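You operate a simulated robot arm through the tools that you are given. There is no shell and no other tool. Be economical: measure what you need, move in short steps, check, and stop when the job is done.

You run a simulated robot arm. Do the job below in one go: nothing can be reset, and whatever is moved stays where it is left.

Task
Open the grey drawer, put the rubber block in the inside of the grey drawer, then shut the drawer. Take the green push block and put it on the card. Fetch the white cube and set it on the pale seat. Put the pale cube on the open bay of the sanding table. Close the wide drawer. Shut the right cabinet door. Put the white bottle labelled "Outdoor" from the top of the sanding table on the open bay of the sanding table and the white bottle labelled "Slow set" on the top of the grey bench. Do these in any order. Set down upright: green push block, white bottle.

It is judged by the outcome, as a careful person would: the job done as asked, and still so three seconds after it is handed in. It fails if anything else is knocked over, pushed out of place, dropped, spilled or broken.

Robot
A 6-joint arm with a two-finger gripper on a trunk, on a base that drives. Base frame: it is fixed to the floor where the robot stands at the start and does not move with it; the origin is under the middle of the robot, x ahead of it, y to its left, z up. Readings come in m, degrees, newtons and seconds.
With the tool pointing down near the work surface it reaches from about 0.24 to 0.48 m from the robot's upright axis, wherever it stands. Its first joint turns from -115.0 to 115.0 degrees. Places, roughly: card [5, -2.5, 0.5]; green push block (5x8x5 cm) [4.9, -2.4, 0.5]; grey drawer [4.2, 0.1, 0.2]; inside of the grey drawer [4.2, 0.1, 0.2]; open bay of the sanding table [5.7, -5.7, 0.3]; pale cube (4x4x4 cm) [3.3, -4.1, 0.8]; pale seat (22x22x3 cm) [7.3, -1, 0.8]; right cabinet door [2.1, -7.6, 1]; rubber block (4x6x4 cm) [4.7, -1.9, 0.8]; top of the grey bench [4.2, -2.4, 0.8]; white bottle [5.5, -5.75, 1]; white cube (4x4x4 cm) [3.4, -4, 0.8]; wide drawer [2.8, -5.5, 0.5]. Payload 2.1 kg.
Tool frame: the origin (TCP) lies between the finger pads and is the grasp point; the fingertips stand 0.02 m ahead of it; z points along the fingers, y is the line along which they close. The gripper opens to 0.1 m. The gripper's body begins 0.063 m behind the TCP.
Orientation is that of the tool frame in the base frame, as a unit quaternion [w, x, y, z]. With the fingers straight down and closing along the base's y, the tool's x points along the base's -x, its y along +y and its z along -z.

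Tools
- The arm moves only by the tool nudge_tool. Its arguments are lists of equal length, an entry for each row: "dp": the shift along the base's x, y, z in m, a list of three; "turn": the turn, a rotation vector about the base's x, y, z in degrees, a list of three. In form: {"dp": [[x, y, z], ...], "turn": [[wx, wy, wz], ...]}. A call has 1 to 10 rows; each row shifts and turns the commanded pose from where the row before left it. "hand" is the gripper command, from -1 (fully open) to 1 (shut), values between in proportion, set as the call begins (left out, the last holds). A row lasts 0.2 s, in which the tool goes at most 0.05 m and 8.6 degrees; a call with a longer step from one row to the next is refused whole, and so is a gripper value outside its range. A pose out of reach is approached as far as the arm can. The call stops where the force on the tool passes 40 N (or 10 N more than at its start, if that is more) or the arm is blocked; 0.2 s more then pass. The fingers move at their own pace (about 0.153 m/s each) and stop on an object; they squeeze with about 33 N. The grip force told is the motor's: it shows also when the fingers shut on nothing. Time passes only in rows, and 0.2 s behind the last, so rows that do not move let the fingers close. The reply holds the time, the measured pose of the TCP, the force on the tool along the base axes, the opening and the grip force, in the units named above and with some noise, with the torque about the TCP (base axes, N m) and any sound that the robot's microphone picked up.
- Cameras (640 x 400 px; columns grow to the right, rows downward): "scene" is now at [0.031, 0.1366, 1.2617]; the picture's right is [-0.18, -0.98, 0.00], its down [-0.68, 0.12, -0.72] and it looks along [0.71, -0.13, -0.69] (base axes); focal length 265 px, centre (320, 200). "wrist" rides on the gripper at [0.07, -0.019, -0.099] in the tool frame; the picture's right is [0.26, 0.97, 0.00], its down [-0.75, 0.20, -0.63] and it looks along [-0.61, 0.16, 0.78] (tool axes); focal length 230 px, centre (320, 200). There is no depth. A picture from a camera that has moved, and an enlarged one, comes with that camera's place and axes in the base frame and with its lens. The place of the scene camera against the robot may be out by one fixed shift of up to 0.025 m in any direction.
- capture(camera): a new picture of that camera. It takes no simulated time.
- slide_trunk(by): slides the trunk up (or, below 0, down) by that many m; the arm and the scene camera ride with it, the base frame stays. It gives what a move gives, with no picture.
- roll_base(legs): drives the robot by 1 to 6 legs, each [ahead, turn to the left] in m and degrees, along the robot's own axes; the way and the turn of a leg run together, so that a leg with both is an arc; at most 1.5 m and 180 degrees a leg. The arm and the cameras ride along, it lands a little off, and it stops where it bumps. It gives what a move gives.
- head_to(pan, tilt): turns the head with the scene camera to pan (to the left, within 155 degrees either way) and tilt (down, from -29 to 69), counted from straight ahead of the robot. It gives what a move gives.
- zoom(camera, box): a new picture of the part [left, top, right, bottom] of that camera's present view, enlarged. It takes no simulated time.
- job_done(): hands the job in; it is judged then, once.

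Work in short steps. Places have to be worked out from the pictures, the camera data and where the tool is seen: move nearer, look again, correct. Check each grasp and each placing, and mend what went wrong. You have 483 turns and 220 pictures in all, those below and enlarged ones among them. Open the gripper and draw the arm clear of the work before you hand the job in, unless the task says otherwise; then end with one line.

The tools are called after ">>>" as name(argument=value, ...) on one line, values as JSON. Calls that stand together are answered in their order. nudge_tool: Moves the arm, as the interface text tells. Its arguments: {"type":"object","properties":{"dp":{"type":"array","items":{"type":"array","items":{"type":"number"}}},"turn":{"type":"array","items":{"type":"array","items":{"type":"number"}}},"hand":{"type":"number"}},"required":["dp","turn"]} The other tools are called the same way: slide_trunk (by) slides the trunk up or down; roll_base (legs) drives the base; head_to (pan, tilt) turns the head that bears the scene camera; capture (camera) takes a picture; zoom (camera, box) takes an enlarged picture of a part of a camera's view; job_done () hands the job in.

At the start:

```text
clock: 0.0
tool_pos: [0.3191, -0.1021, 0.4596]
tool_rot: [0.0, 0.0, 1.0, 0.0]
wrist_force: [-0.7, 0.5, -0.2]
moment: [0.01, -0.01, 0.03]
width: 0.1
finger_force: 0.1
trunk travel left (down, up): [-0.475, 0.515]
robot x, y, heading: [-0.0008, 0.0013, 0.4]
head pan, tilt: [-10.2, 43.7]
```

scene: 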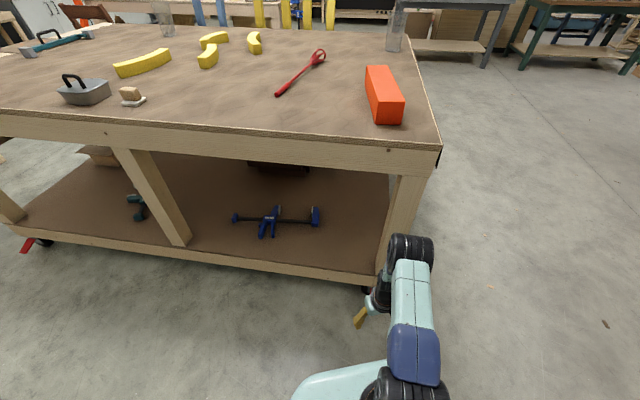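
wrist: 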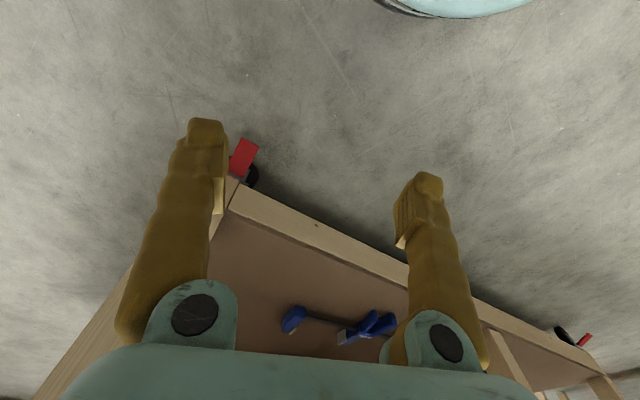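

I start by surveying the room: turn the head level and to the right, where the work lies.

>>> head_to(pan=-35, tilt=10)

>>> capture(camera="scene")

```text
clock: 1.0
tool_pos: [0.3176, -0.1028, 0.4582]
tool_rot: [0.0, 0.0, 1.0, 0.0]
wrist_force: [-0.8, 0.6, 0.7]
moment: [0.0, 0.02, 0.02]
width: 0.1003
finger_force: 0.0
trunk travel left (down, up): [-0.475, 0.515]
robot x, y, heading: [-0.0039, -0.0007, -0.1]
head pan, tilt: [-35.0, 10.0]
```

```text
217 pictures are left
camera scene: at [0.0263, 0.0979, 1.3148], right [-0.57, -0.82, 0.0], down [-0.14, 0.1, -0.98], along [0.81, -0.56, -0.17], focal length 265 px, centre (320, 200)
```

scene: 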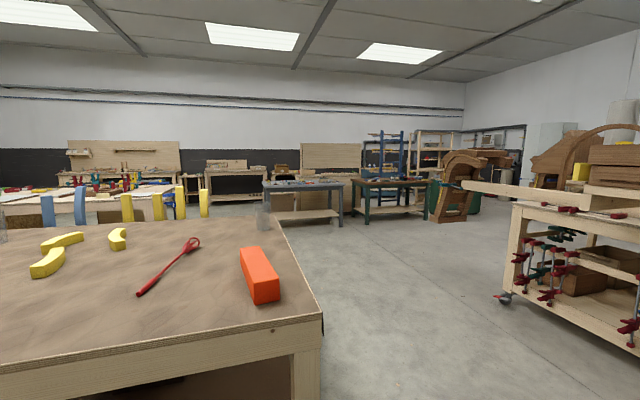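

The grey bench seems to be around column 300 and the green table around 395. I enlarge the area to understand the layout.

>>> zoom(camera="scene", box=[240, 120, 440, 245])

>>> zoom(camera="scene", box=[420, 100, 640, 240])

>>> zoom(camera="scene", box=[40, 120, 240, 245])

```text
3.20 times, centred on (340, 182) of scene
camera zoom: at [0.0263, 0.0979, 1.3148], right [-0.57, -0.82, 0.0], down [-0.14, 0.1, -0.98], along [0.81, -0.56, -0.17], focal length 849 px, centre (256, 256)
```

zoom: 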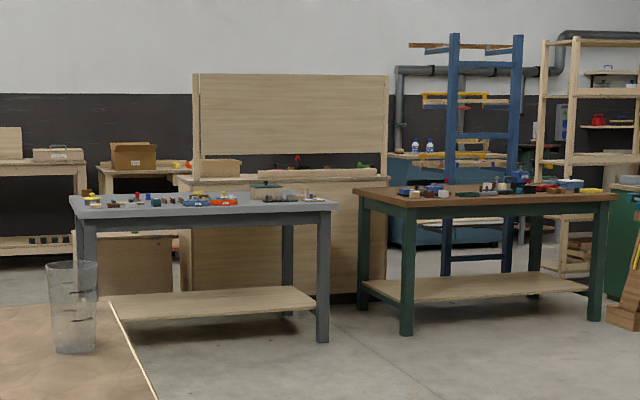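

```text
2.86 times, centred on (530, 170) of scene
camera zoom: at [0.0263, 0.0979, 1.3148], right [-0.57, -0.82, 0.0], down [-0.14, 0.1, -0.98], along [0.81, -0.56, -0.17], focal length 758 px, centre (-280, 286)
```

zoom: 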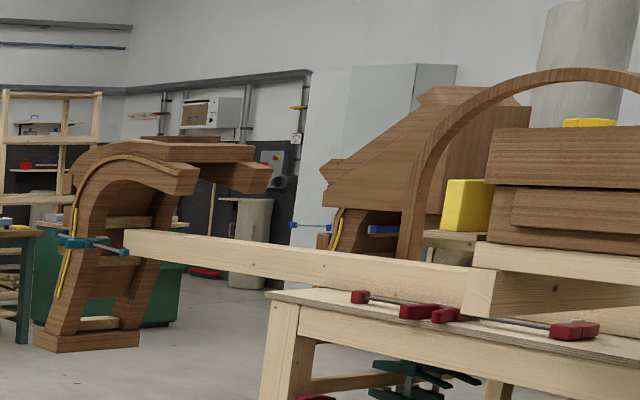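

```text
3.20 times, centred on (140, 182) of scene
camera zoom: at [0.0263, 0.0979, 1.3148], right [-0.57, -0.82, 0.0], down [-0.14, 0.1, -0.98], along [0.81, -0.56, -0.17], focal length 849 px, centre (896, 256)
```

zoom: 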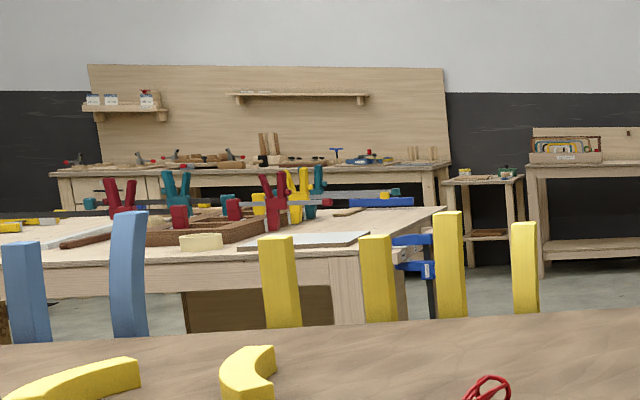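

The map is clear enough: a passage runs right of this table toward the grey bench and green table. I turn right and drive around the table corner.

>>> roll_base(legs=[[0, -68], [1.0, 0], [0, 31], [1.25, 0]])

>>> head_to(pan=0, tilt=15)

>>> capture(camera="scene")

```text
clock: 16.6
tool_pos: [1.5799, -1.9697, 0.4589]
tool_rot: [0.001, 0.321, 0.947, 0.0]
wrist_force: [0.2, 0.1, -1.0]
moment: [-0.02, 0.01, -0.04]
width: 0.1002
finger_force: 0.1
trunk travel left (down, up): [-0.475, 0.515]
robot x, y, heading: [1.3896, -1.6969, -37.3]
head pan, tilt: [-35.0, 10.0]
```

```text
clock: 17.6
tool_pos: [1.5794, -1.9692, 0.4578]
tool_rot: [-0.001, 0.32, 0.947, 0.0]
wrist_force: [0.3, 0.5, -0.4]
moment: [0.03, -0.02, -0.01]
width: 0.1
finger_force: 0.2
trunk travel left (down, up): [-0.475, 0.515]
robot x, y, heading: [1.3909, -1.6937, -37.2]
head pan, tilt: [0.0, 15.0]
```

```text
213 pictures are left
camera scene: at [1.5108, -1.5938, 1.3067], right [-0.61, -0.79, 0.0], down [-0.21, 0.16, -0.97], along [0.77, -0.59, -0.26], focal length 265 px, centre (320, 200)
```

scene: 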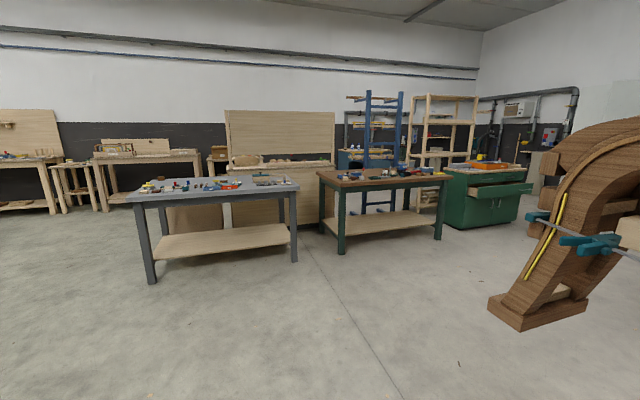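

The wide drawer is the open drawer of the green cabinet. I enlarge the two benches and the cabinet.

>>> zoom(camera="scene", box=[310, 140, 470, 240])

>>> zoom(camera="scene", box=[110, 140, 310, 265])

>>> zoom(camera="scene", box=[430, 90, 640, 240])

```text
4.00 times, centred on (390, 190) of scene
camera zoom: at [1.5108, -1.5938, 1.3067], right [-0.61, -0.79, 0.0], down [-0.21, 0.16, -0.97], along [0.77, -0.59, -0.26], focal length 1061 px, centre (40, 240)
```

zoom: 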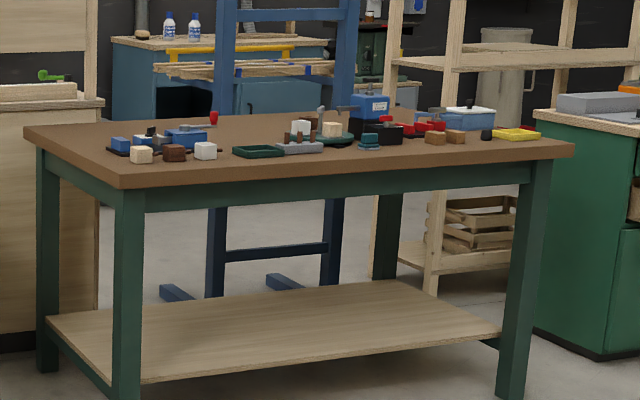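

```text
3.20 times, centred on (210, 202) of scene
camera zoom: at [1.5108, -1.5938, 1.3067], right [-0.61, -0.79, 0.0], down [-0.21, 0.16, -0.97], along [0.77, -0.59, -0.26], focal length 849 px, centre (672, 192)
```

zoom: 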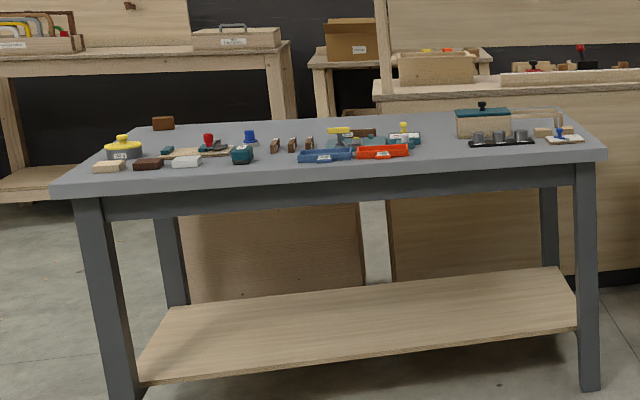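

```text
2.67 times, centred on (535, 165) of scene
camera zoom: at [1.5108, -1.5938, 1.3067], right [-0.61, -0.79, 0.0], down [-0.21, 0.16, -0.97], along [0.77, -0.59, -0.26], focal length 707 px, centre (-253, 293)
```

zoom: 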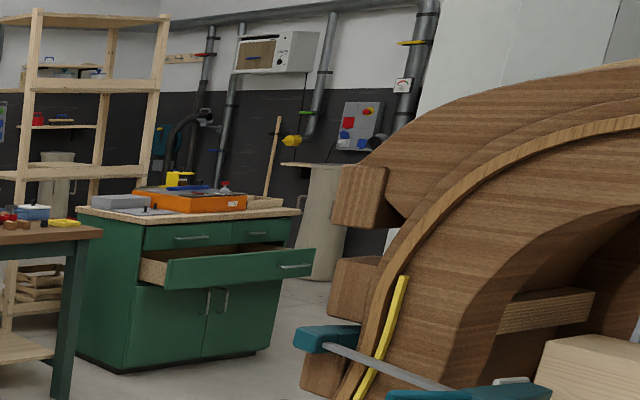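

I move nearer to the green table front and raise the trunk to look down on the table top.

>>> roll_base(legs=[[0, -10], [1.3, 0], [0, -20]])

>>> slide_trunk(by=0.4)

>>> head_to(pan=10, tilt=30)

>>> capture(camera="scene")

```text
clock: 25.9
tool_pos: [2.2927, -2.9762, 0.4595]
tool_rot: [0.0, 0.552, 0.834, 0.0]
wrist_force: [-0.1, 0.6, 0.4]
moment: [0.01, -0.02, -0.03]
width: 0.0999
finger_force: 0.1
trunk travel left (down, up): [-0.475, 0.515]
robot x, y, heading: [2.2607, -2.641, -67.0]
head pan, tilt: [0.0, 15.0]
```

```text
clock: 29.7
tool_pos: [2.292, -2.9755, 0.8585]
tool_rot: [0.0, 0.552, 0.834, 0.0]
wrist_force: [-0.5, 0.6, 0.3]
moment: [-0.01, 0.03, 0.03]
width: 0.1
finger_force: 0.0
trunk travel left (down, up): [-0.875, 0.115]
robot x, y, heading: [2.264, -2.642, -67.1]
head pan, tilt: [0.0, 15.0]
```

```text
clock: 30.5
tool_pos: [2.2924, -2.9752, 0.8587]
tool_rot: [0.0, 0.552, 0.834, 0.001]
wrist_force: [-0.2, 0.1, 0.4]
moment: [0.01, -0.01, -0.01]
width: 0.1
finger_force: 0.0
trunk travel left (down, up): [-0.875, 0.115]
robot x, y, heading: [2.2632, -2.6409, -67.1]
head pan, tilt: [10.0, 30.0]
```

```text
209 pictures are left
camera scene: at [2.4268, -2.5979, 1.6826], right [-0.84, -0.54, 0.0], down [-0.27, 0.42, -0.87], along [0.47, -0.73, -0.5], focal length 265 px, centre (320, 200)
```

scene: 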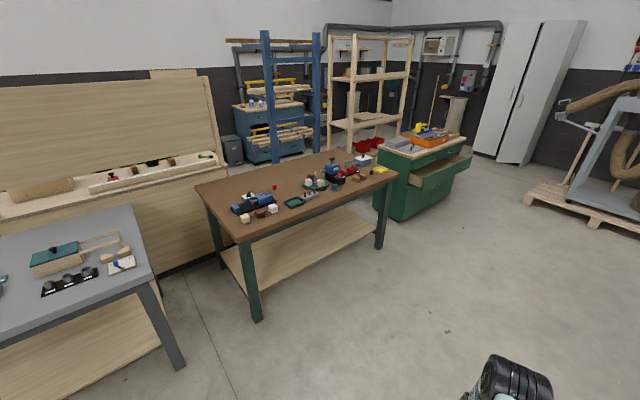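

The table, sanding table (blue, behind), green cabinet and tall grey cabinet are all visible. I zoom on the table top and the cabinet.

>>> zoom(camera="scene", box=[220, 145, 400, 257])

>>> zoom(camera="scene", box=[460, 10, 640, 190])

>>> zoom(camera="scene", box=[220, 60, 340, 170])

```text
3.56 times, centred on (310, 201) of scene
camera zoom: at [2.4268, -2.5979, 1.6826], right [-0.84, -0.54, 0.0], down [-0.27, 0.42, -0.87], along [0.47, -0.73, -0.5], focal length 943 px, centre (356, 196)
```

zoom: 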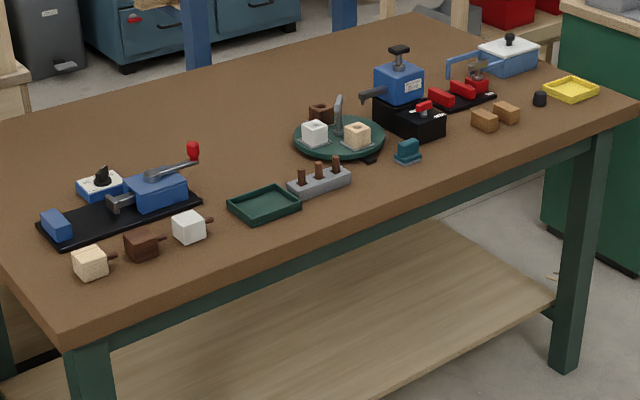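

```text
2.22 times, centred on (550, 100) of scene
camera zoom: at [2.4268, -2.5979, 1.6826], right [-0.84, -0.54, 0.0], down [-0.27, 0.42, -0.87], along [0.47, -0.73, -0.5], focal length 589 px, centre (-191, 422)
```

zoom: 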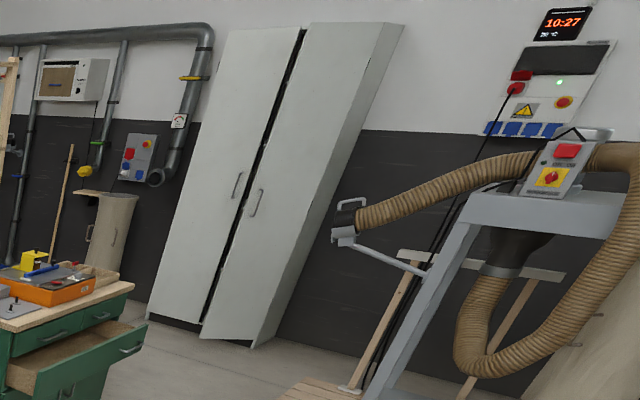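

```text
3.64 times, centred on (280, 115) of scene
camera zoom: at [2.4268, -2.5979, 1.6826], right [-0.84, -0.54, 0.0], down [-0.27, 0.42, -0.87], along [0.47, -0.73, -0.5], focal length 964 px, centre (466, 509)
```

zoom: 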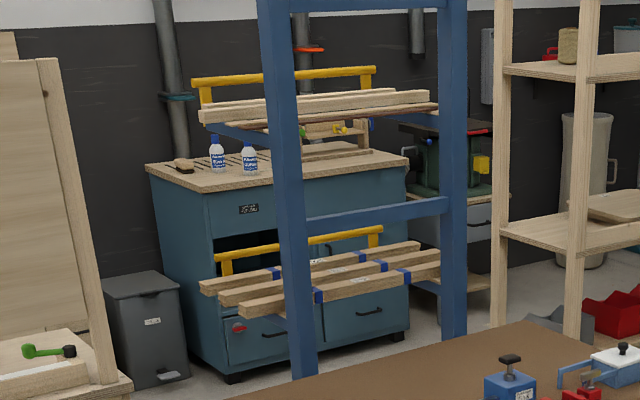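

The targets are the two cubes on the round green tray about 0.2–0.27 m inside the table edge. I look down to see the robot's own base size.

>>> head_to(pan=0, tilt=69)

>>> capture(camera="scene")

```text
clock: 31.5
tool_pos: [2.2937, -2.9744, 0.8601]
tool_rot: [-0.001, 0.552, 0.834, -0.001]
wrist_force: [-0.4, 1.4, 0.2]
moment: [0.0, -0.01, 0.0]
width: 0.1002
finger_force: 0.0
trunk travel left (down, up): [-0.875, 0.115]
robot x, y, heading: [2.262, -2.6454, -67.1]
head pan, tilt: [0.0, 68.8]
```

```text
205 pictures are left
camera scene: at [2.3995, -2.5736, 1.6311], right [-0.92, -0.39, 0.0], down [-0.36, 0.86, -0.36], along [0.14, -0.33, -0.93], focal length 265 px, centre (320, 200)
```

scene: 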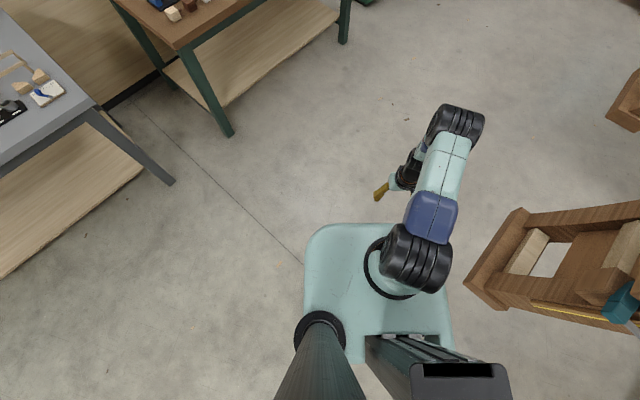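

The carriage plate is about 0.42 m wide and rides with the trunk, so the robot has a compact footprint. I drive to a spot in front of the tray, facing the table squarely (heading about -19°).

>>> roll_base(legs=[[0, -13], [1.09, 0], [0, 61.4]])

>>> head_to(pan=0, tilt=40)

>>> capture(camera="scene")

```text
clock: 40.7
tool_pos: [2.7266, -3.9197, 0.8595]
tool_rot: [0.0, 0.159, 0.987, 0.001]
wrist_force: [-0.8, -1.2, 0.5]
moment: [0.0, 0.0, -0.01]
width: 0.0997
finger_force: 0.1
trunk travel left (down, up): [-0.875, 0.115]
robot x, y, heading: [2.4576, -3.722, -18.2]
head pan, tilt: [0.0, 68.8]
```

```text
clock: 41.6
tool_pos: [2.7253, -3.919, 0.8588]
tool_rot: [0.0, 0.159, 0.987, 0.0]
wrist_force: [-0.6, 0.6, -0.5]
moment: [0.0, -0.01, -0.01]
width: 0.0999
finger_force: 0.1
trunk travel left (down, up): [-0.875, 0.115]
robot x, y, heading: [2.4548, -3.7232, -18.2]
head pan, tilt: [0.0, 40.0]
```

```text
204 pictures are left
camera scene: at [2.5337, -3.5869, 1.6671], right [-0.31, -0.95, 0.0], down [-0.61, 0.2, -0.77], along [0.73, -0.24, -0.64], focal length 265 px, centre (320, 200)
```

scene: 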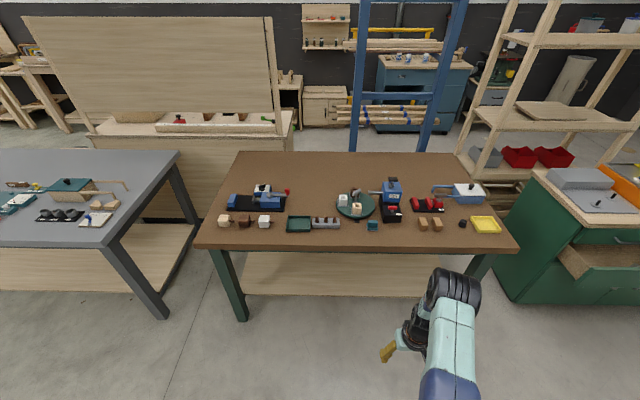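

I zoom in on the tray to see what the cubes stand on.

>>> zoom(camera="scene", box=[310, 170, 410, 240])

```text
5.71 times, centred on (360, 205) of scene
camera zoom: at [2.5337, -3.5869, 1.6671], right [-0.31, -0.95, 0.0], down [-0.61, 0.2, -0.77], along [0.73, -0.24, -0.64], focal length 1516 px, centre (91, 171)
```

zoom: 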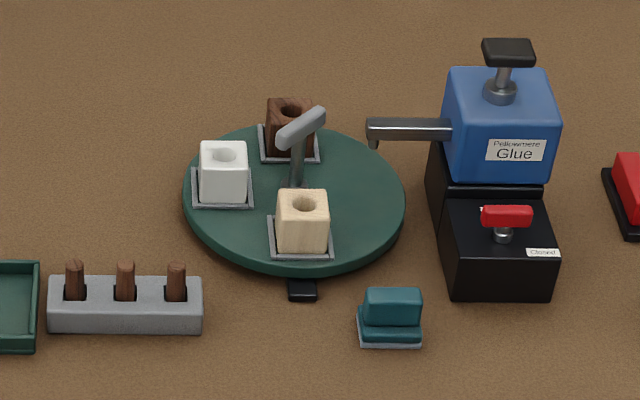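

The cubes sit in shallow nests on a small glue turntable; I'll lift them straight up. First raise the tool for clearance, then drive 0.5 m toward the table.

>>> nudge_tool(dp=[[0, 0, 0.04], [0, 0, 0.04], [0, 0, 0.04], [0, 0, 0.04]], turn=[[0, 0, 0], [0, 0, 0], [0, 0, 0], [0, 0, 0]])

>>> slide_trunk(by=0.06)

>>> roll_base(legs=[[0.5, 0]])

>>> head_to(pan=-10, tilt=60)

>>> capture(camera="scene")

>>> capture(camera="wrist")

```text
clock: 42.6
tool_pos: [2.7229, -3.9182, 1.0199]
tool_rot: [0.0, 0.158, 0.987, 0.0]
wrist_force: [0.2, 0.1, 0.0]
moment: [0.0, -0.01, 0.04]
width: 0.0999
finger_force: 0.0
trunk travel left (down, up): [-0.875, 0.115]
robot x, y, heading: [2.4566, -3.7217, -18.2]
head pan, tilt: [0.0, 40.0]
```

```text
clock: 43.6
tool_pos: [2.7245, -3.9189, 1.0785]
tool_rot: [0.0, 0.159, 0.987, 0.0]
wrist_force: [0.0, 0.1, -0.1]
moment: [-0.02, -0.02, -0.01]
width: 0.0999
finger_force: 0.1
trunk travel left (down, up): [-0.935, 0.055]
robot x, y, heading: [2.4574, -3.7234, -18.1]
head pan, tilt: [0.0, 40.0]
```

```text
clock: 46.5
tool_pos: [3.1969, -4.0742, 1.0794]
tool_rot: [0.001, 0.159, 0.987, -0.001]
wrist_force: [-0.9, 0.6, -0.2]
moment: [0.03, 0.01, 0.0]
width: 0.0997
finger_force: 0.1
trunk travel left (down, up): [-0.935, 0.055]
robot x, y, heading: [2.9305, -3.8786, -18.2]
head pan, tilt: [0.0, 40.0]
```

```text
clock: 47.4
tool_pos: [3.1999, -4.0757, 1.0779]
tool_rot: [0.0, 0.158, 0.987, 0.0]
wrist_force: [1.3, 0.0, 0.3]
moment: [0.02, -0.02, -0.06]
width: 0.1
finger_force: 0.0
trunk travel left (down, up): [-0.935, 0.055]
robot x, y, heading: [2.9326, -3.8759, -18.6]
head pan, tilt: [-10.0, 60.0]
```

```text
202 pictures are left
camera scene: at [2.9866, -3.7481, 1.7005], right [-0.47, -0.88, 0.0], down [-0.76, 0.41, -0.5], along [0.44, -0.24, -0.87], focal length 265 px, centre (320, 200)
```

scene: 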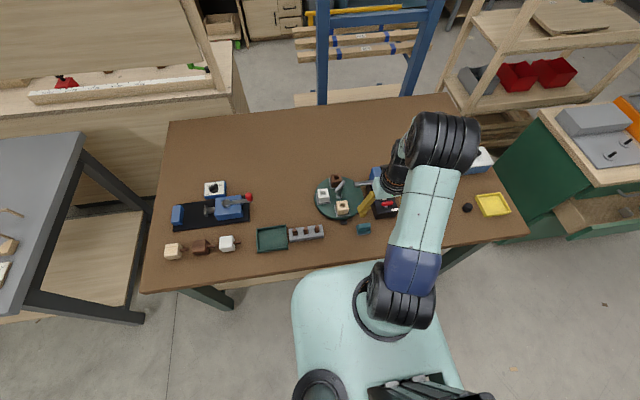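

```text
201 pictures are left
camera wrist: at [3.1272, -4.0717, 1.1777], right [0.06, 1.0, 0.0], down [0.78, -0.04, 0.63], along [0.63, -0.04, -0.78], focal length 230 px, centre (320, 200)
```

wrist: 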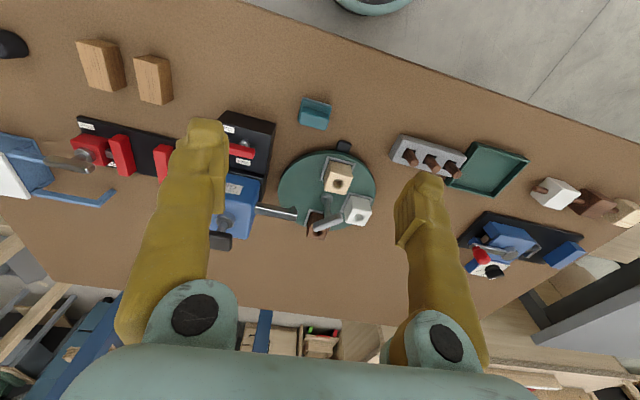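

Pale cube is near (3.34, -4.05) and the white one near (3.41, -4.02). I creep 0.05 m closer so both are in reach, then move the tool above the pale cube.

>>> roll_base(legs=[[0.05, 0]])

```text
clock: 48.3
tool_pos: [3.2376, -4.0882, 1.0821]
tool_rot: [0.003, 0.16, 0.987, 0.0]
wrist_force: [1.0, -0.6, -0.8]
moment: [-0.01, 0.06, -0.01]
width: 0.1001
finger_force: 0.0
trunk travel left (down, up): [-0.935, 0.055]
robot x, y, heading: [2.9747, -3.8943, -18.2]
head pan, tilt: [-10.0, 60.0]
```

>>> nudge_tool(dp=[[0.035, 0.011, -0.025], [0.035, 0.011, -0.025], [0.035, 0.01, -0.03]], turn=[[0, 0, 0], [0, 0, 0], [0, 0, 0]])

>>> capture(camera="wrist")

```text
clock: 49.1
tool_pos: [3.3436, -4.0555, 1.0]
tool_rot: [0.004, 0.159, 0.987, 0.0]
wrist_force: [0.3, 0.0, 0.1]
moment: [-0.04, -0.01, 0.01]
width: 0.1001
finger_force: 0.1
trunk travel left (down, up): [-0.935, 0.055]
robot x, y, heading: [2.9778, -3.8962, -18.1]
head pan, tilt: [-10.0, 60.0]
```

```text
200 pictures are left
camera wrist: at [3.2709, -4.0518, 1.0992], right [0.06, 1.0, 0.0], down [0.77, -0.04, 0.63], along [0.63, -0.04, -0.77], focal length 230 px, centre (320, 200)
```

wrist: 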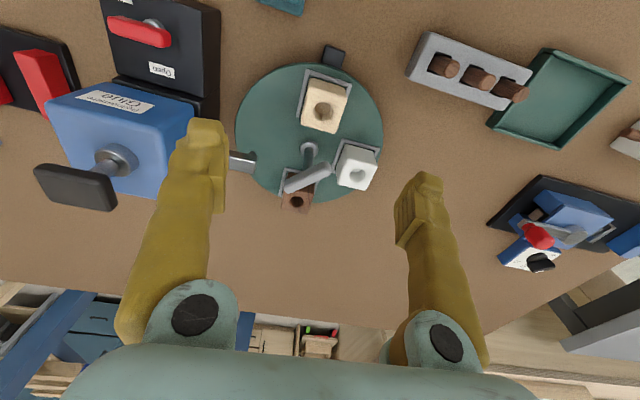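

Two views triangulate the pale cube top at about (3.348, -4.052, 0.84). I narrow the gripper a little and descend to just above it, then look.

>>> nudge_tool(dp=[[0.003, 0.003, -0.03], [0, 0, -0.04], [0, 0, -0.03]], turn=[[0, 0, 0], [0, 0, 0], [0, 0, 0]], hand=-0.4)

>>> capture(camera="wrist")

>>> zoom(camera="scene", box=[280, 130, 440, 250])

```text
clock: 49.9
tool_pos: [3.3487, -4.054, 0.8993]
tool_rot: [0.001, 0.158, 0.987, 0.0]
wrist_force: [0.0, 0.0, 0.3]
moment: [0.01, -0.03, 0.0]
width: 0.07
finger_force: 0.1
trunk travel left (down, up): [-0.935, 0.055]
robot x, y, heading: [2.9764, -3.8928, -18.0]
head pan, tilt: [-10.0, 60.0]
```

```text
199 pictures are left
camera wrist: at [3.2762, -4.0503, 0.9985], right [0.06, 1.0, 0.0], down [0.77, -0.04, 0.63], along [0.63, -0.04, -0.77], focal length 230 px, centre (320, 200)
```

wrist: 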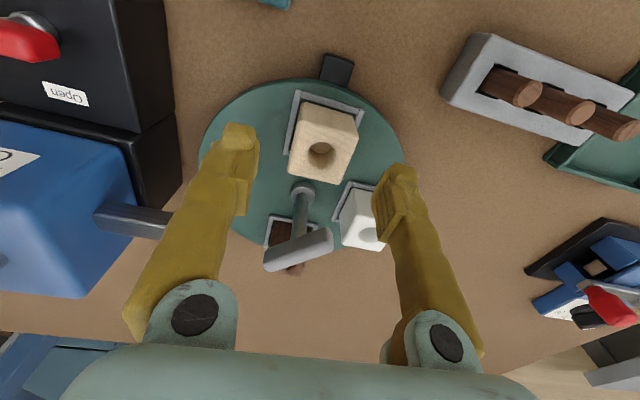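

```text
3.33 times, centred on (360, 190) of scene
camera zoom: at [3.0344, -3.7639, 1.7005], right [-0.47, -0.88, 0.0], down [-0.76, 0.41, -0.5], along [0.44, -0.24, -0.87], focal length 884 px, centre (187, 233)
```

zoom: 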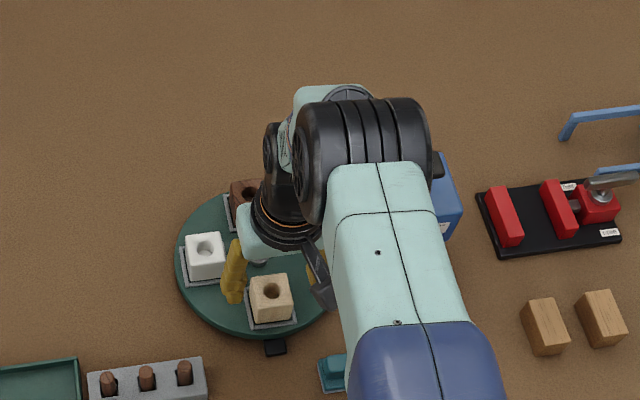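

Alignment is good (cube top is on the tool axis within ~4 mm). I descend to z≈0.833, watching force, then close.

>>> nudge_tool(dp=[[-0.001, 0.003, -0.03], [0, 0, -0.02], [0, 0, -0.015]], turn=[[0, 0, 0], [0, 0, 0], [0, 0, 0]])

>>> zoom(camera="wrist", box=[200, 60, 440, 260])

```text
clock: 50.7
tool_pos: [3.3457, -4.0498, 0.8448]
tool_rot: [0.002, 0.16, 0.987, 0.0]
wrist_force: [-3.0, 1.7, 10.6]
moment: [-0.12, 0.26, -0.07]
width: 0.0701
finger_force: 0.1
trunk travel left (down, up): [-0.935, 0.055]
robot x, y, heading: [2.9778, -3.8914, -18.2]
head pan, tilt: [-10.0, 60.0]
stopped in row 3: the force on the tool passed its limit at 73 N (the readings are from after the stop); the commanded pose is now the measured one
```

```text
2.00 times, centred on (320, 160) of wrist
camera zoom: at [3.274, -4.0462, 0.9421], right [0.06, 1.0, 0.0], down [0.77, -0.04, 0.63], along [0.63, -0.04, -0.77], focal length 460 px, centre (320, 280)
```

zoom: 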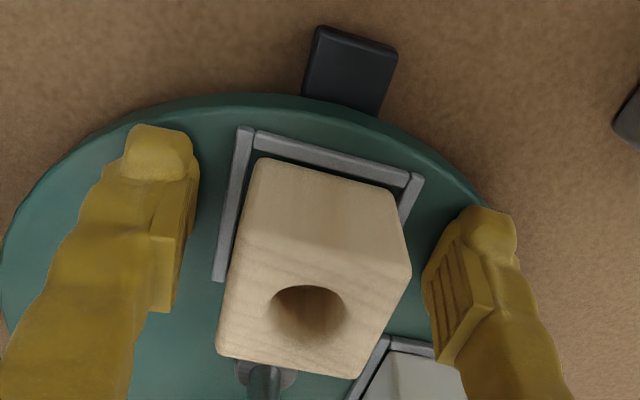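

The fingertips touched the tray at z≈0.825. I lift 12 mm to clear the nest rails and close on the cube.

>>> nudge_tool(dp=[[0, 0, 0.012], [0, 0, 0]], turn=[[0, 0, 0], [0, 0, 0]])

>>> nudge_tool(dp=[[0, 0, 0], [0, 0, 0], [0, 0, 0]], turn=[[0, 0, 0], [0, 0, 0], [0, 0, 0]], hand=0.6)

>>> zoom(camera="wrist", box=[200, 60, 440, 260])

```text
clock: 51.3
tool_pos: [3.3464, -4.0512, 0.8545]
tool_rot: [0.0, 0.159, 0.987, -0.001]
wrist_force: [0.5, 0.3, 0.5]
moment: [-0.01, -0.02, 0.01]
width: 0.07
finger_force: 0.0
trunk travel left (down, up): [-0.935, 0.055]
robot x, y, heading: [2.9783, -3.895, -18.1]
head pan, tilt: [-10.0, 60.0]
```

```text
clock: 52.1
tool_pos: [3.3483, -4.0503, 0.8531]
tool_rot: [0.001, 0.16, 0.987, -0.001]
wrist_force: [-0.3, -0.7, 0.7]
moment: [-0.02, -0.01, 0.02]
width: 0.0386
finger_force: 33.6
trunk travel left (down, up): [-0.935, 0.055]
robot x, y, heading: [2.974, -3.8991, -18.0]
head pan, tilt: [-10.0, 60.0]
```

```text
2.00 times, centred on (320, 160) of wrist
camera zoom: at [3.2755, -4.0469, 0.9529], right [0.06, 1.0, 0.0], down [0.77, -0.04, 0.63], along [0.63, -0.04, -0.78], focal length 460 px, centre (320, 280)
```

zoom: 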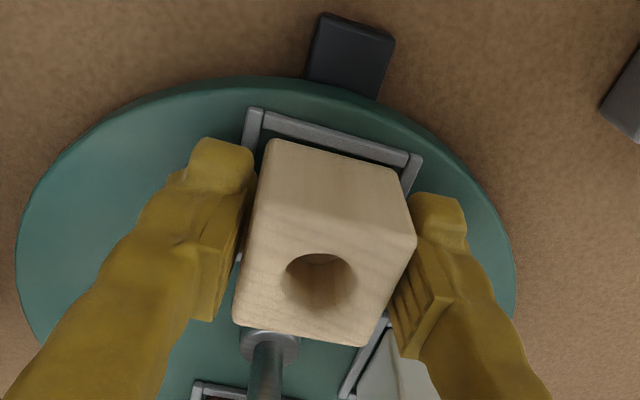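

Grip is firm at 38.6 mm. I lift straight up and check the tray.

>>> nudge_tool(dp=[[0, 0, 0.03], [0, 0, 0.04], [0, 0, 0.05], [0, 0, 0.05], [0, 0, 0.04]], turn=[[0, 0, 0], [0, 0, 0], [0, 0, 0], [0, 0, 0], [0, 0, 0]])

>>> capture(camera="wrist")

```text
clock: 53.3
tool_pos: [3.3478, -4.0494, 1.0644]
tool_rot: [0.001, 0.159, 0.987, 0.0]
wrist_force: [0.1, 0.1, 0.5]
moment: [-0.01, -0.01, -0.01]
width: 0.0388
finger_force: 32.7
trunk travel left (down, up): [-0.935, 0.055]
robot x, y, heading: [2.9741, -3.8945, -18.1]
head pan, tilt: [-10.0, 60.0]
```

```text
195 pictures are left
camera wrist: at [3.2755, -4.0455, 1.1636], right [0.06, 1.0, 0.0], down [0.77, -0.04, 0.63], along [0.63, -0.04, -0.78], focal length 230 px, centre (320, 200)
```

wrist: 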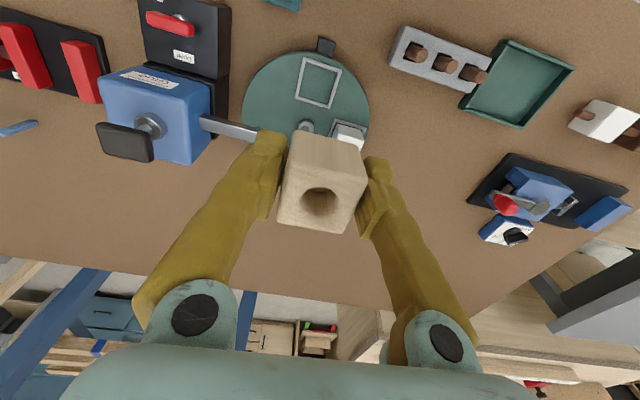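

Lifted cleanly. I back off from the table, and look toward the sanding table to plan the route.

>>> roll_base(legs=[[-0.45, 0]])

>>> head_to(pan=-20, tilt=20)

>>> capture(camera="scene")

```text
clock: 56.0
tool_pos: [2.924, -3.9107, 1.0638]
tool_rot: [0.0, 0.161, 0.987, 0.0]
wrist_force: [0.4, 0.6, -0.5]
moment: [0.02, 0.01, 0.03]
width: 0.0387
finger_force: 33.0
trunk travel left (down, up): [-0.935, 0.055]
robot x, y, heading: [2.5526, -3.7537, -18.4]
head pan, tilt: [-10.0, 60.0]
```

```text
clock: 57.0
tool_pos: [2.9222, -3.9096, 1.0641]
tool_rot: [0.0, 0.161, 0.987, 0.0]
wrist_force: [0.2, -0.2, -1.0]
moment: [0.01, -0.05, -0.01]
width: 0.0387
finger_force: 32.4
trunk travel left (down, up): [-0.935, 0.055]
robot x, y, heading: [2.5531, -3.761, -18.0]
head pan, tilt: [-20.0, 20.0]
```

```text
194 pictures are left
camera scene: at [2.6238, -3.6494, 1.7585], right [-0.62, -0.78, 0.0], down [-0.27, 0.21, -0.94], along [0.74, -0.58, -0.34], focal length 265 px, centre (320, 200)
```

scene: 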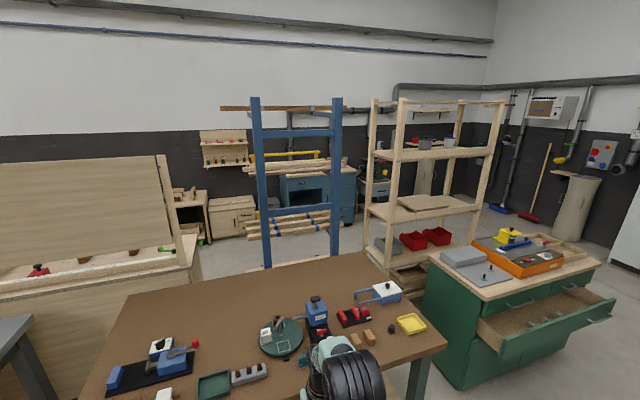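

The clearest way to the sanding table looks to be around the right end of the green cabinet. I drive there in two legs and look again.

>>> roll_base(legs=[[0, -98], [1.38, 0], [0, 33.5], [1.4, 0], [0, 50]])

>>> head_to(pan=0, tilt=20)

>>> capture(camera="scene")

```text
clock: 78.5
tool_pos: [2.4615, -6.6194, 1.0638]
tool_rot: [0.001, 0.275, 0.961, -0.001]
wrist_force: [0.3, -0.4, -1.8]
moment: [-0.02, -0.01, -0.04]
width: 0.0386
finger_force: 33.2
trunk travel left (down, up): [-0.935, 0.055]
robot x, y, heading: [2.1372, -6.3824, -32.0]
head pan, tilt: [-20.0, 20.0]
```

```text
clock: 79.3
tool_pos: [2.4622, -6.6201, 1.0643]
tool_rot: [0.0, 0.276, 0.961, 0.0]
wrist_force: [-0.5, -0.9, -0.7]
moment: [-0.02, -0.01, 0.0]
width: 0.0388
finger_force: 33.3
trunk travel left (down, up): [-0.935, 0.055]
robot x, y, heading: [2.1368, -6.3823, -32.1]
head pan, tilt: [0.0, 20.0]
```

```text
193 pictures are left
camera scene: at [2.2503, -6.2693, 1.7586], right [-0.53, -0.85, 0.0], down [-0.29, 0.18, -0.94], along [0.8, -0.5, -0.34], focal length 265 px, centre (320, 200)
```

scene: 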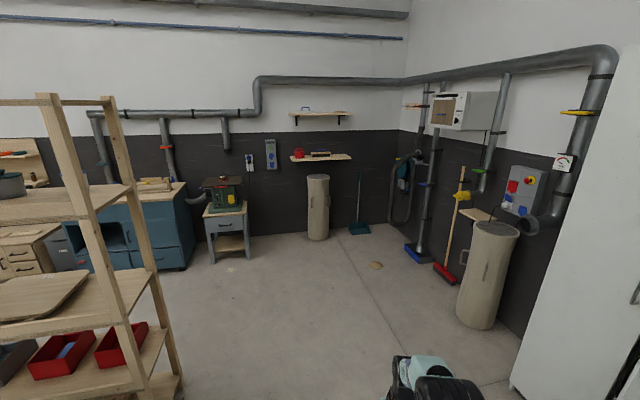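

The area behind is open. I drive forward past the shelving rack, toward the sanding table (blue).

>>> roll_base(legs=[[0, 23], [1.45, 0], [0, 10]])

>>> head_to(pan=20, tilt=25)

>>> capture(camera="scene")

```text
clock: 88.5
tool_pos: [3.972, -6.6339, 1.0635]
tool_rot: [0.0, -0.006, 1.0, 0.0]
wrist_force: [-0.4, 1.1, 0.6]
moment: [0.03, 0.02, 0.0]
width: 0.0384
finger_force: 32.7
trunk travel left (down, up): [-0.935, 0.055]
robot x, y, heading: [3.571, -6.6053, 0.8]
head pan, tilt: [0.0, 20.0]
```

```text
clock: 89.3
tool_pos: [3.9691, -6.6337, 1.0657]
tool_rot: [0.002, -0.006, 1.0, 0.0]
wrist_force: [-0.3, 0.1, -0.5]
moment: [0.0, 0.01, 0.02]
width: 0.0385
finger_force: 32.8
trunk travel left (down, up): [-0.935, 0.055]
robot x, y, heading: [3.5706, -6.6092, 0.8]
head pan, tilt: [20.0, 25.0]
```

```text
192 pictures are left
camera scene: at [3.604, -6.4248, 1.7505], right [0.35, -0.94, 0.0], down [-0.4, -0.15, -0.91], along [0.85, 0.32, -0.42], focal length 265 px, centre (320, 200)
```

scene: 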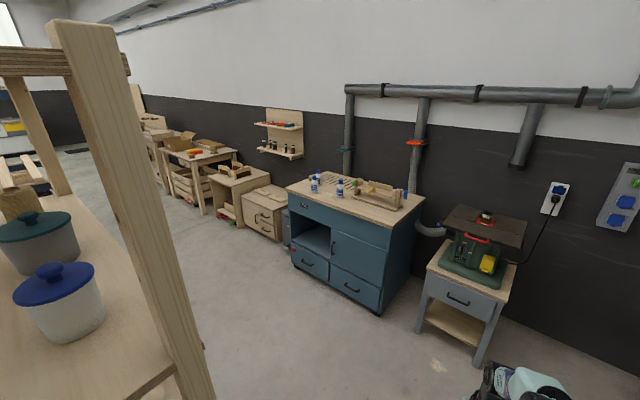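

The sanding table's open bay is the upper-left compartment of the blue cabinet. I zoom in on it.

>>> zoom(camera="scene", box=[270, 160, 430, 320])

```text
2.50 times, centred on (350, 240) of scene
camera zoom: at [3.604, -6.4248, 1.7505], right [0.35, -0.94, 0.0], down [-0.4, -0.15, -0.91], along [0.85, 0.32, -0.42], focal length 663 px, centre (245, 100)
```

zoom: 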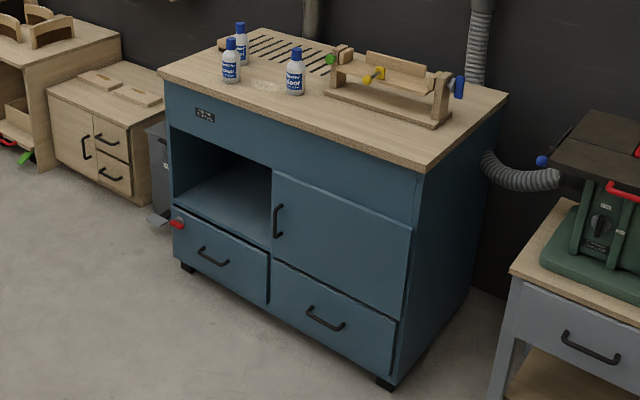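

There are three bottles on top, so labels must be read later. I drive to stand squarely in front of the open bay.

>>> roll_base(legs=[[0.95, 0], [0, 79.5], [1.2, 0], [0, -97.5]])

>>> head_to(pan=0, tilt=35)

>>> capture(camera="scene")

```text
clock: 107.4
tool_pos: [5.0981, -5.5746, 1.0641]
tool_rot: [0.0, 0.156, 0.988, 0.0]
wrist_force: [-0.4, 0.3, -0.5]
moment: [0.0, -0.02, -0.02]
width: 0.0387
finger_force: 33.3
trunk travel left (down, up): [-0.935, 0.055]
robot x, y, heading: [4.728, -5.4212, -17.7]
head pan, tilt: [20.0, 25.0]
```

```text
clock: 108.3
tool_pos: [5.0986, -5.5736, 1.0645]
tool_rot: [0.001, 0.157, 0.988, -0.001]
wrist_force: [-0.3, -0.5, 0.5]
moment: [-0.02, -0.03, 0.0]
width: 0.0383
finger_force: 33.0
trunk travel left (down, up): [-0.935, 0.055]
robot x, y, heading: [4.7302, -5.4249, -18.1]
head pan, tilt: [0.0, 35.0]
```

```text
190 pictures are left
camera scene: at [4.807, -5.2855, 1.7348], right [-0.31, -0.95, 0.0], down [-0.55, 0.18, -0.82], along [0.78, -0.25, -0.57], focal length 265 px, centre (320, 200)
```

scene: 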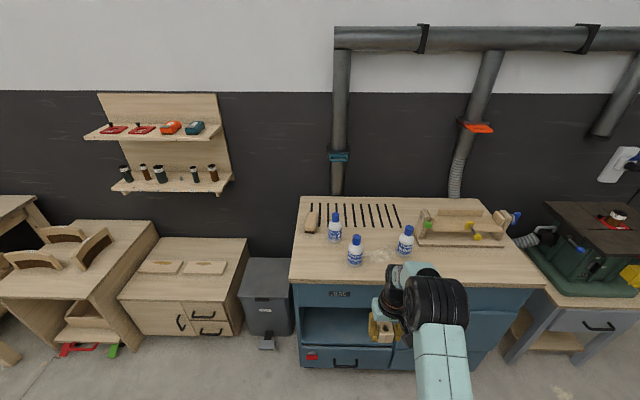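

I'm square to the bay: opening z≈0.42–0.73, centre about (5.39, -5.59). I'll need a horizontal tool with the wrist camera on top, so I first test rolling the tool 180° about vertical.

>>> nudge_tool(dp=[[0, 0, 0], [0, 0, 0], [0, 0, 0], [0, 0, 0], [0, 0, 0], [0, 0, 0], [0, 0, 0], [0, 0, 0], [0, 0, 0], [0, 0, 0]], turn=[[0, 0, 8.5], [0, 0, 8.5], [0, 0, 8.5], [0, 0, 8.5], [0, 0, 8.5], [0, 0, 8.5], [0, 0, 8.5], [0, 0, 8.5], [0, 0, 8.5], [0, 0, 8.5]])

>>> nudge_tool(dp=[[0, 0, 0], [0, 0, 0], [0, 0, 0], [0, 0, 0], [0, 0, 0], [0, 0, 0], [0, 0, 0], [0, 0, 0], [0, 0, 0], [0, 0, 0]], turn=[[0, 0, 8.5], [0, 0, 8.5], [0, 0, 8.5], [0, 0, 8.5], [0, 0, 8.5], [0, 0, 8.5], [0, 0, 8.5], [0, 0, 8.5], [0, 0, 8.5], [0, 0, 8.5]])

```text
clock: 110.5
tool_pos: [5.0987, -5.5746, 1.0646]
tool_rot: [0.001, -0.553, 0.833, 0.001]
wrist_force: [0.9, -0.3, 0.3]
moment: [0.02, 0.0, -0.01]
width: 0.0385
finger_force: 32.7
trunk travel left (down, up): [-0.935, 0.055]
robot x, y, heading: [4.726, -5.4177, -18.0]
head pan, tilt: [0.0, 35.0]
```

```text
clock: 112.7
tool_pos: [5.102, -5.5651, 1.0643]
tool_rot: [0.004, 0.97, -0.244, -0.003]
wrist_force: [-0.1, 0.1, -0.2]
moment: [0.01, -0.01, -0.03]
width: 0.0387
finger_force: 33.3
out of reach, approached as far as the arm can: row 10
trunk travel left (down, up): [-0.935, 0.055]
robot x, y, heading: [4.7238, -5.4248, -17.7]
head pan, tilt: [0.0, 35.0]
```

Roll reached about 170°, good enough to test. Now I pitch the tool forward toward horizontal at this free spot.

>>> nudge_tool(dp=[[0, 0, 0], [0, 0, 0], [0, 0, 0], [0, 0, 0], [0, 0, 0], [0, 0, 0], [0, 0, 0], [0, 0, 0], [0, 0, 0], [0, 0, 0]], turn=[[-2.6, -8, 0], [-2.6, -8, 0], [-2.6, -8, 0], [-2.6, -8, 0], [-2.6, -8, 0], [-2.6, -8, 0], [-2.6, -8, 0], [-2.6, -8, 0], [-2.6, -8, 0], [-2.6, -8, 0]])

>>> capture(camera="scene")

>>> capture(camera="wrist")

```text
clock: 114.9
tool_pos: [5.122, -5.5601, 1.0619]
tool_rot: [0.047, 0.721, -0.181, 0.667]
wrist_force: [0.6, -0.2, -0.1]
moment: [0.01, 0.02, 0.02]
width: 0.0383
finger_force: 33.1
out of reach, approached as far as the arm can: row 2, 9, 10
trunk travel left (down, up): [-0.935, 0.055]
robot x, y, heading: [4.7267, -5.4237, -18.1]
head pan, tilt: [0.0, 35.0]
```

```text
189 pictures are left
camera scene: at [4.8078, -5.2859, 1.7348], right [-0.31, -0.95, 0.0], down [-0.55, 0.18, -0.82], along [0.78, -0.25, -0.57], focal length 265 px, centre (320, 200)
```

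scene: 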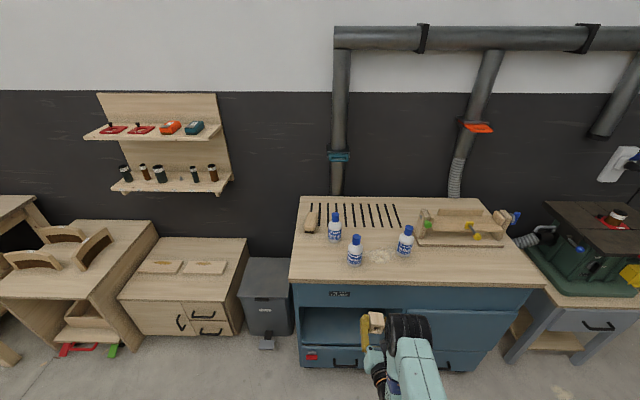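

```text
188 pictures are left
camera wrist: at [5.0371, -5.5275, 1.1437], right [-0.3, -0.95, 0.08], down [-0.69, 0.16, -0.7], along [0.66, -0.27, -0.71], focal length 230 px, centre (320, 200)
```

wrist: 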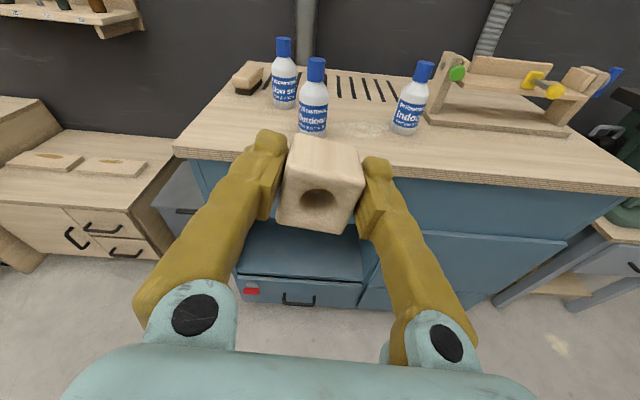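

The horizontal pose with the camera on top works very well. I zoom to read the bottle labels.

>>> zoom(camera="wrist", box=[250, 30, 450, 155])

```text
3.20 times, centred on (350, 92) of wrist
camera zoom: at [5.0371, -5.5275, 1.1437], right [-0.3, -0.95, 0.08], down [-0.69, 0.16, -0.7], along [0.66, -0.27, -0.71], focal length 736 px, centre (224, 544)
```

zoom: 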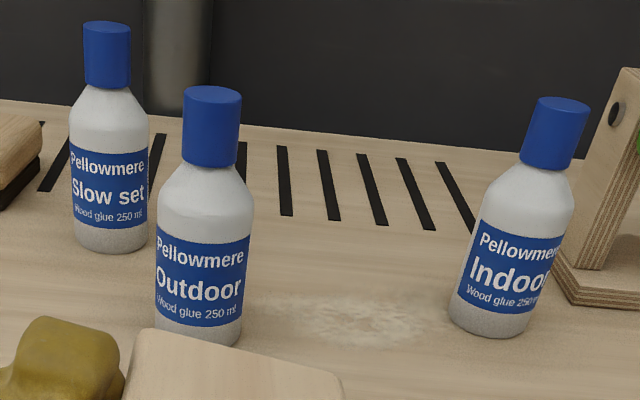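

Labels: rear-left is "Slow set", front is "Outdoor", right is "Indoor". Now I lower the trunk to bay height and level the tool's remaining pitch/roll.

>>> slide_trunk(by=-0.55)

>>> nudge_tool(dp=[[0, 0, 0], [0, 0, 0]], turn=[[-4.7, 1.5, 0.5], [-6.5, -4.2, 0.5]])

>>> capture(camera="wrist")

```text
refused: -0.55 is not a number from -0.4 to 0.4
```

```text
clock: 115.5
tool_pos: [5.1483, -5.5197, 1.0576]
tool_rot: [0.11, 0.698, -0.117, 0.698]
wrist_force: [-0.3, -0.4, 0.1]
moment: [0.02, 0.0, 0.01]
width: 0.0381
finger_force: 33.1
out of reach, approached as far as the arm can: row 1, 2
trunk travel left (down, up): [-0.935, 0.055]
robot x, y, heading: [4.7266, -5.4214, -17.7]
head pan, tilt: [0.0, 35.0]
```

```text
186 pictures are left
camera wrist: at [5.0593, -5.4707, 1.1287], right [-0.3, -0.92, 0.25], down [-0.66, 0.01, -0.75], along [0.69, -0.39, -0.61], focal length 230 px, centre (320, 200)
```

wrist: 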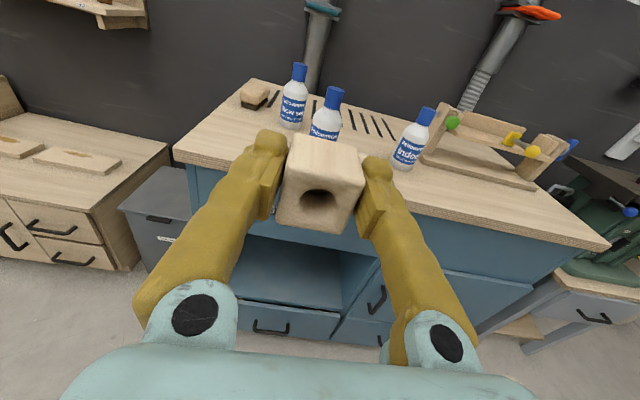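

The tool is now exactly level (x up, z along heading). I lower the trunk in two steps.

>>> slide_trunk(by=-0.4)

>>> slide_trunk(by=-0.15)

>>> capture(camera="wrist")

>>> capture(camera="scene")

```text
clock: 119.3
tool_pos: [5.1464, -5.5208, 0.6587]
tool_rot: [0.109, 0.698, -0.116, 0.698]
wrist_force: [0.3, -0.5, -1.1]
moment: [0.02, 0.03, -0.01]
width: 0.0385
finger_force: 33.3
trunk travel left (down, up): [-0.535, 0.455]
robot x, y, heading: [4.7304, -5.4187, -18.0]
head pan, tilt: [0.0, 35.0]
```

```text
clock: 121.0
tool_pos: [5.1472, -5.5194, 0.509]
tool_rot: [0.107, 0.698, -0.116, 0.698]
wrist_force: [-0.8, 0.9, 0.2]
moment: [-0.02, 0.02, 0.01]
width: 0.0382
finger_force: 33.0
trunk travel left (down, up): [-0.385, 0.605]
robot x, y, heading: [4.7251, -5.4196, -17.8]
head pan, tilt: [0.0, 35.0]
```

```text
185 pictures are left
camera wrist: at [5.0582, -5.4726, 0.579], right [-0.3, -0.92, 0.25], down [-0.66, 0.02, -0.75], along [0.69, -0.39, -0.61], focal length 230 px, centre (320, 200)
```

wrist: 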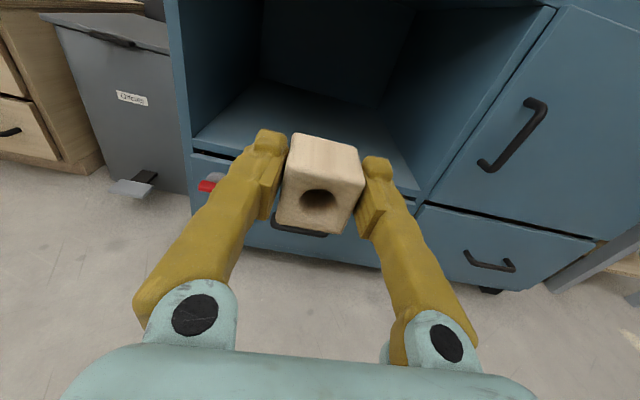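

```text
184 pictures are left
camera scene: at [4.807, -5.2855, 1.1848], right [-0.31, -0.95, 0.0], down [-0.55, 0.18, -0.82], along [0.78, -0.25, -0.57], focal length 265 px, centre (320, 200)
```

scene: 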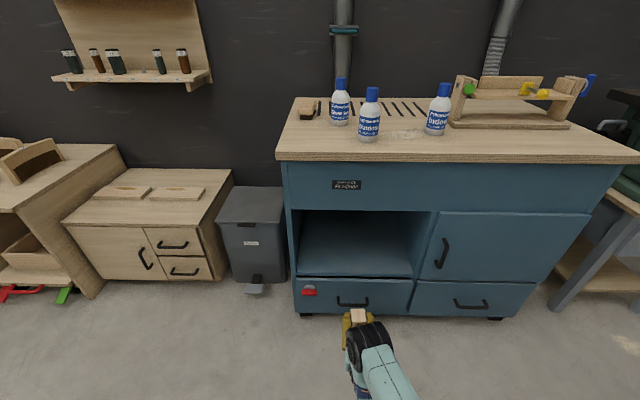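

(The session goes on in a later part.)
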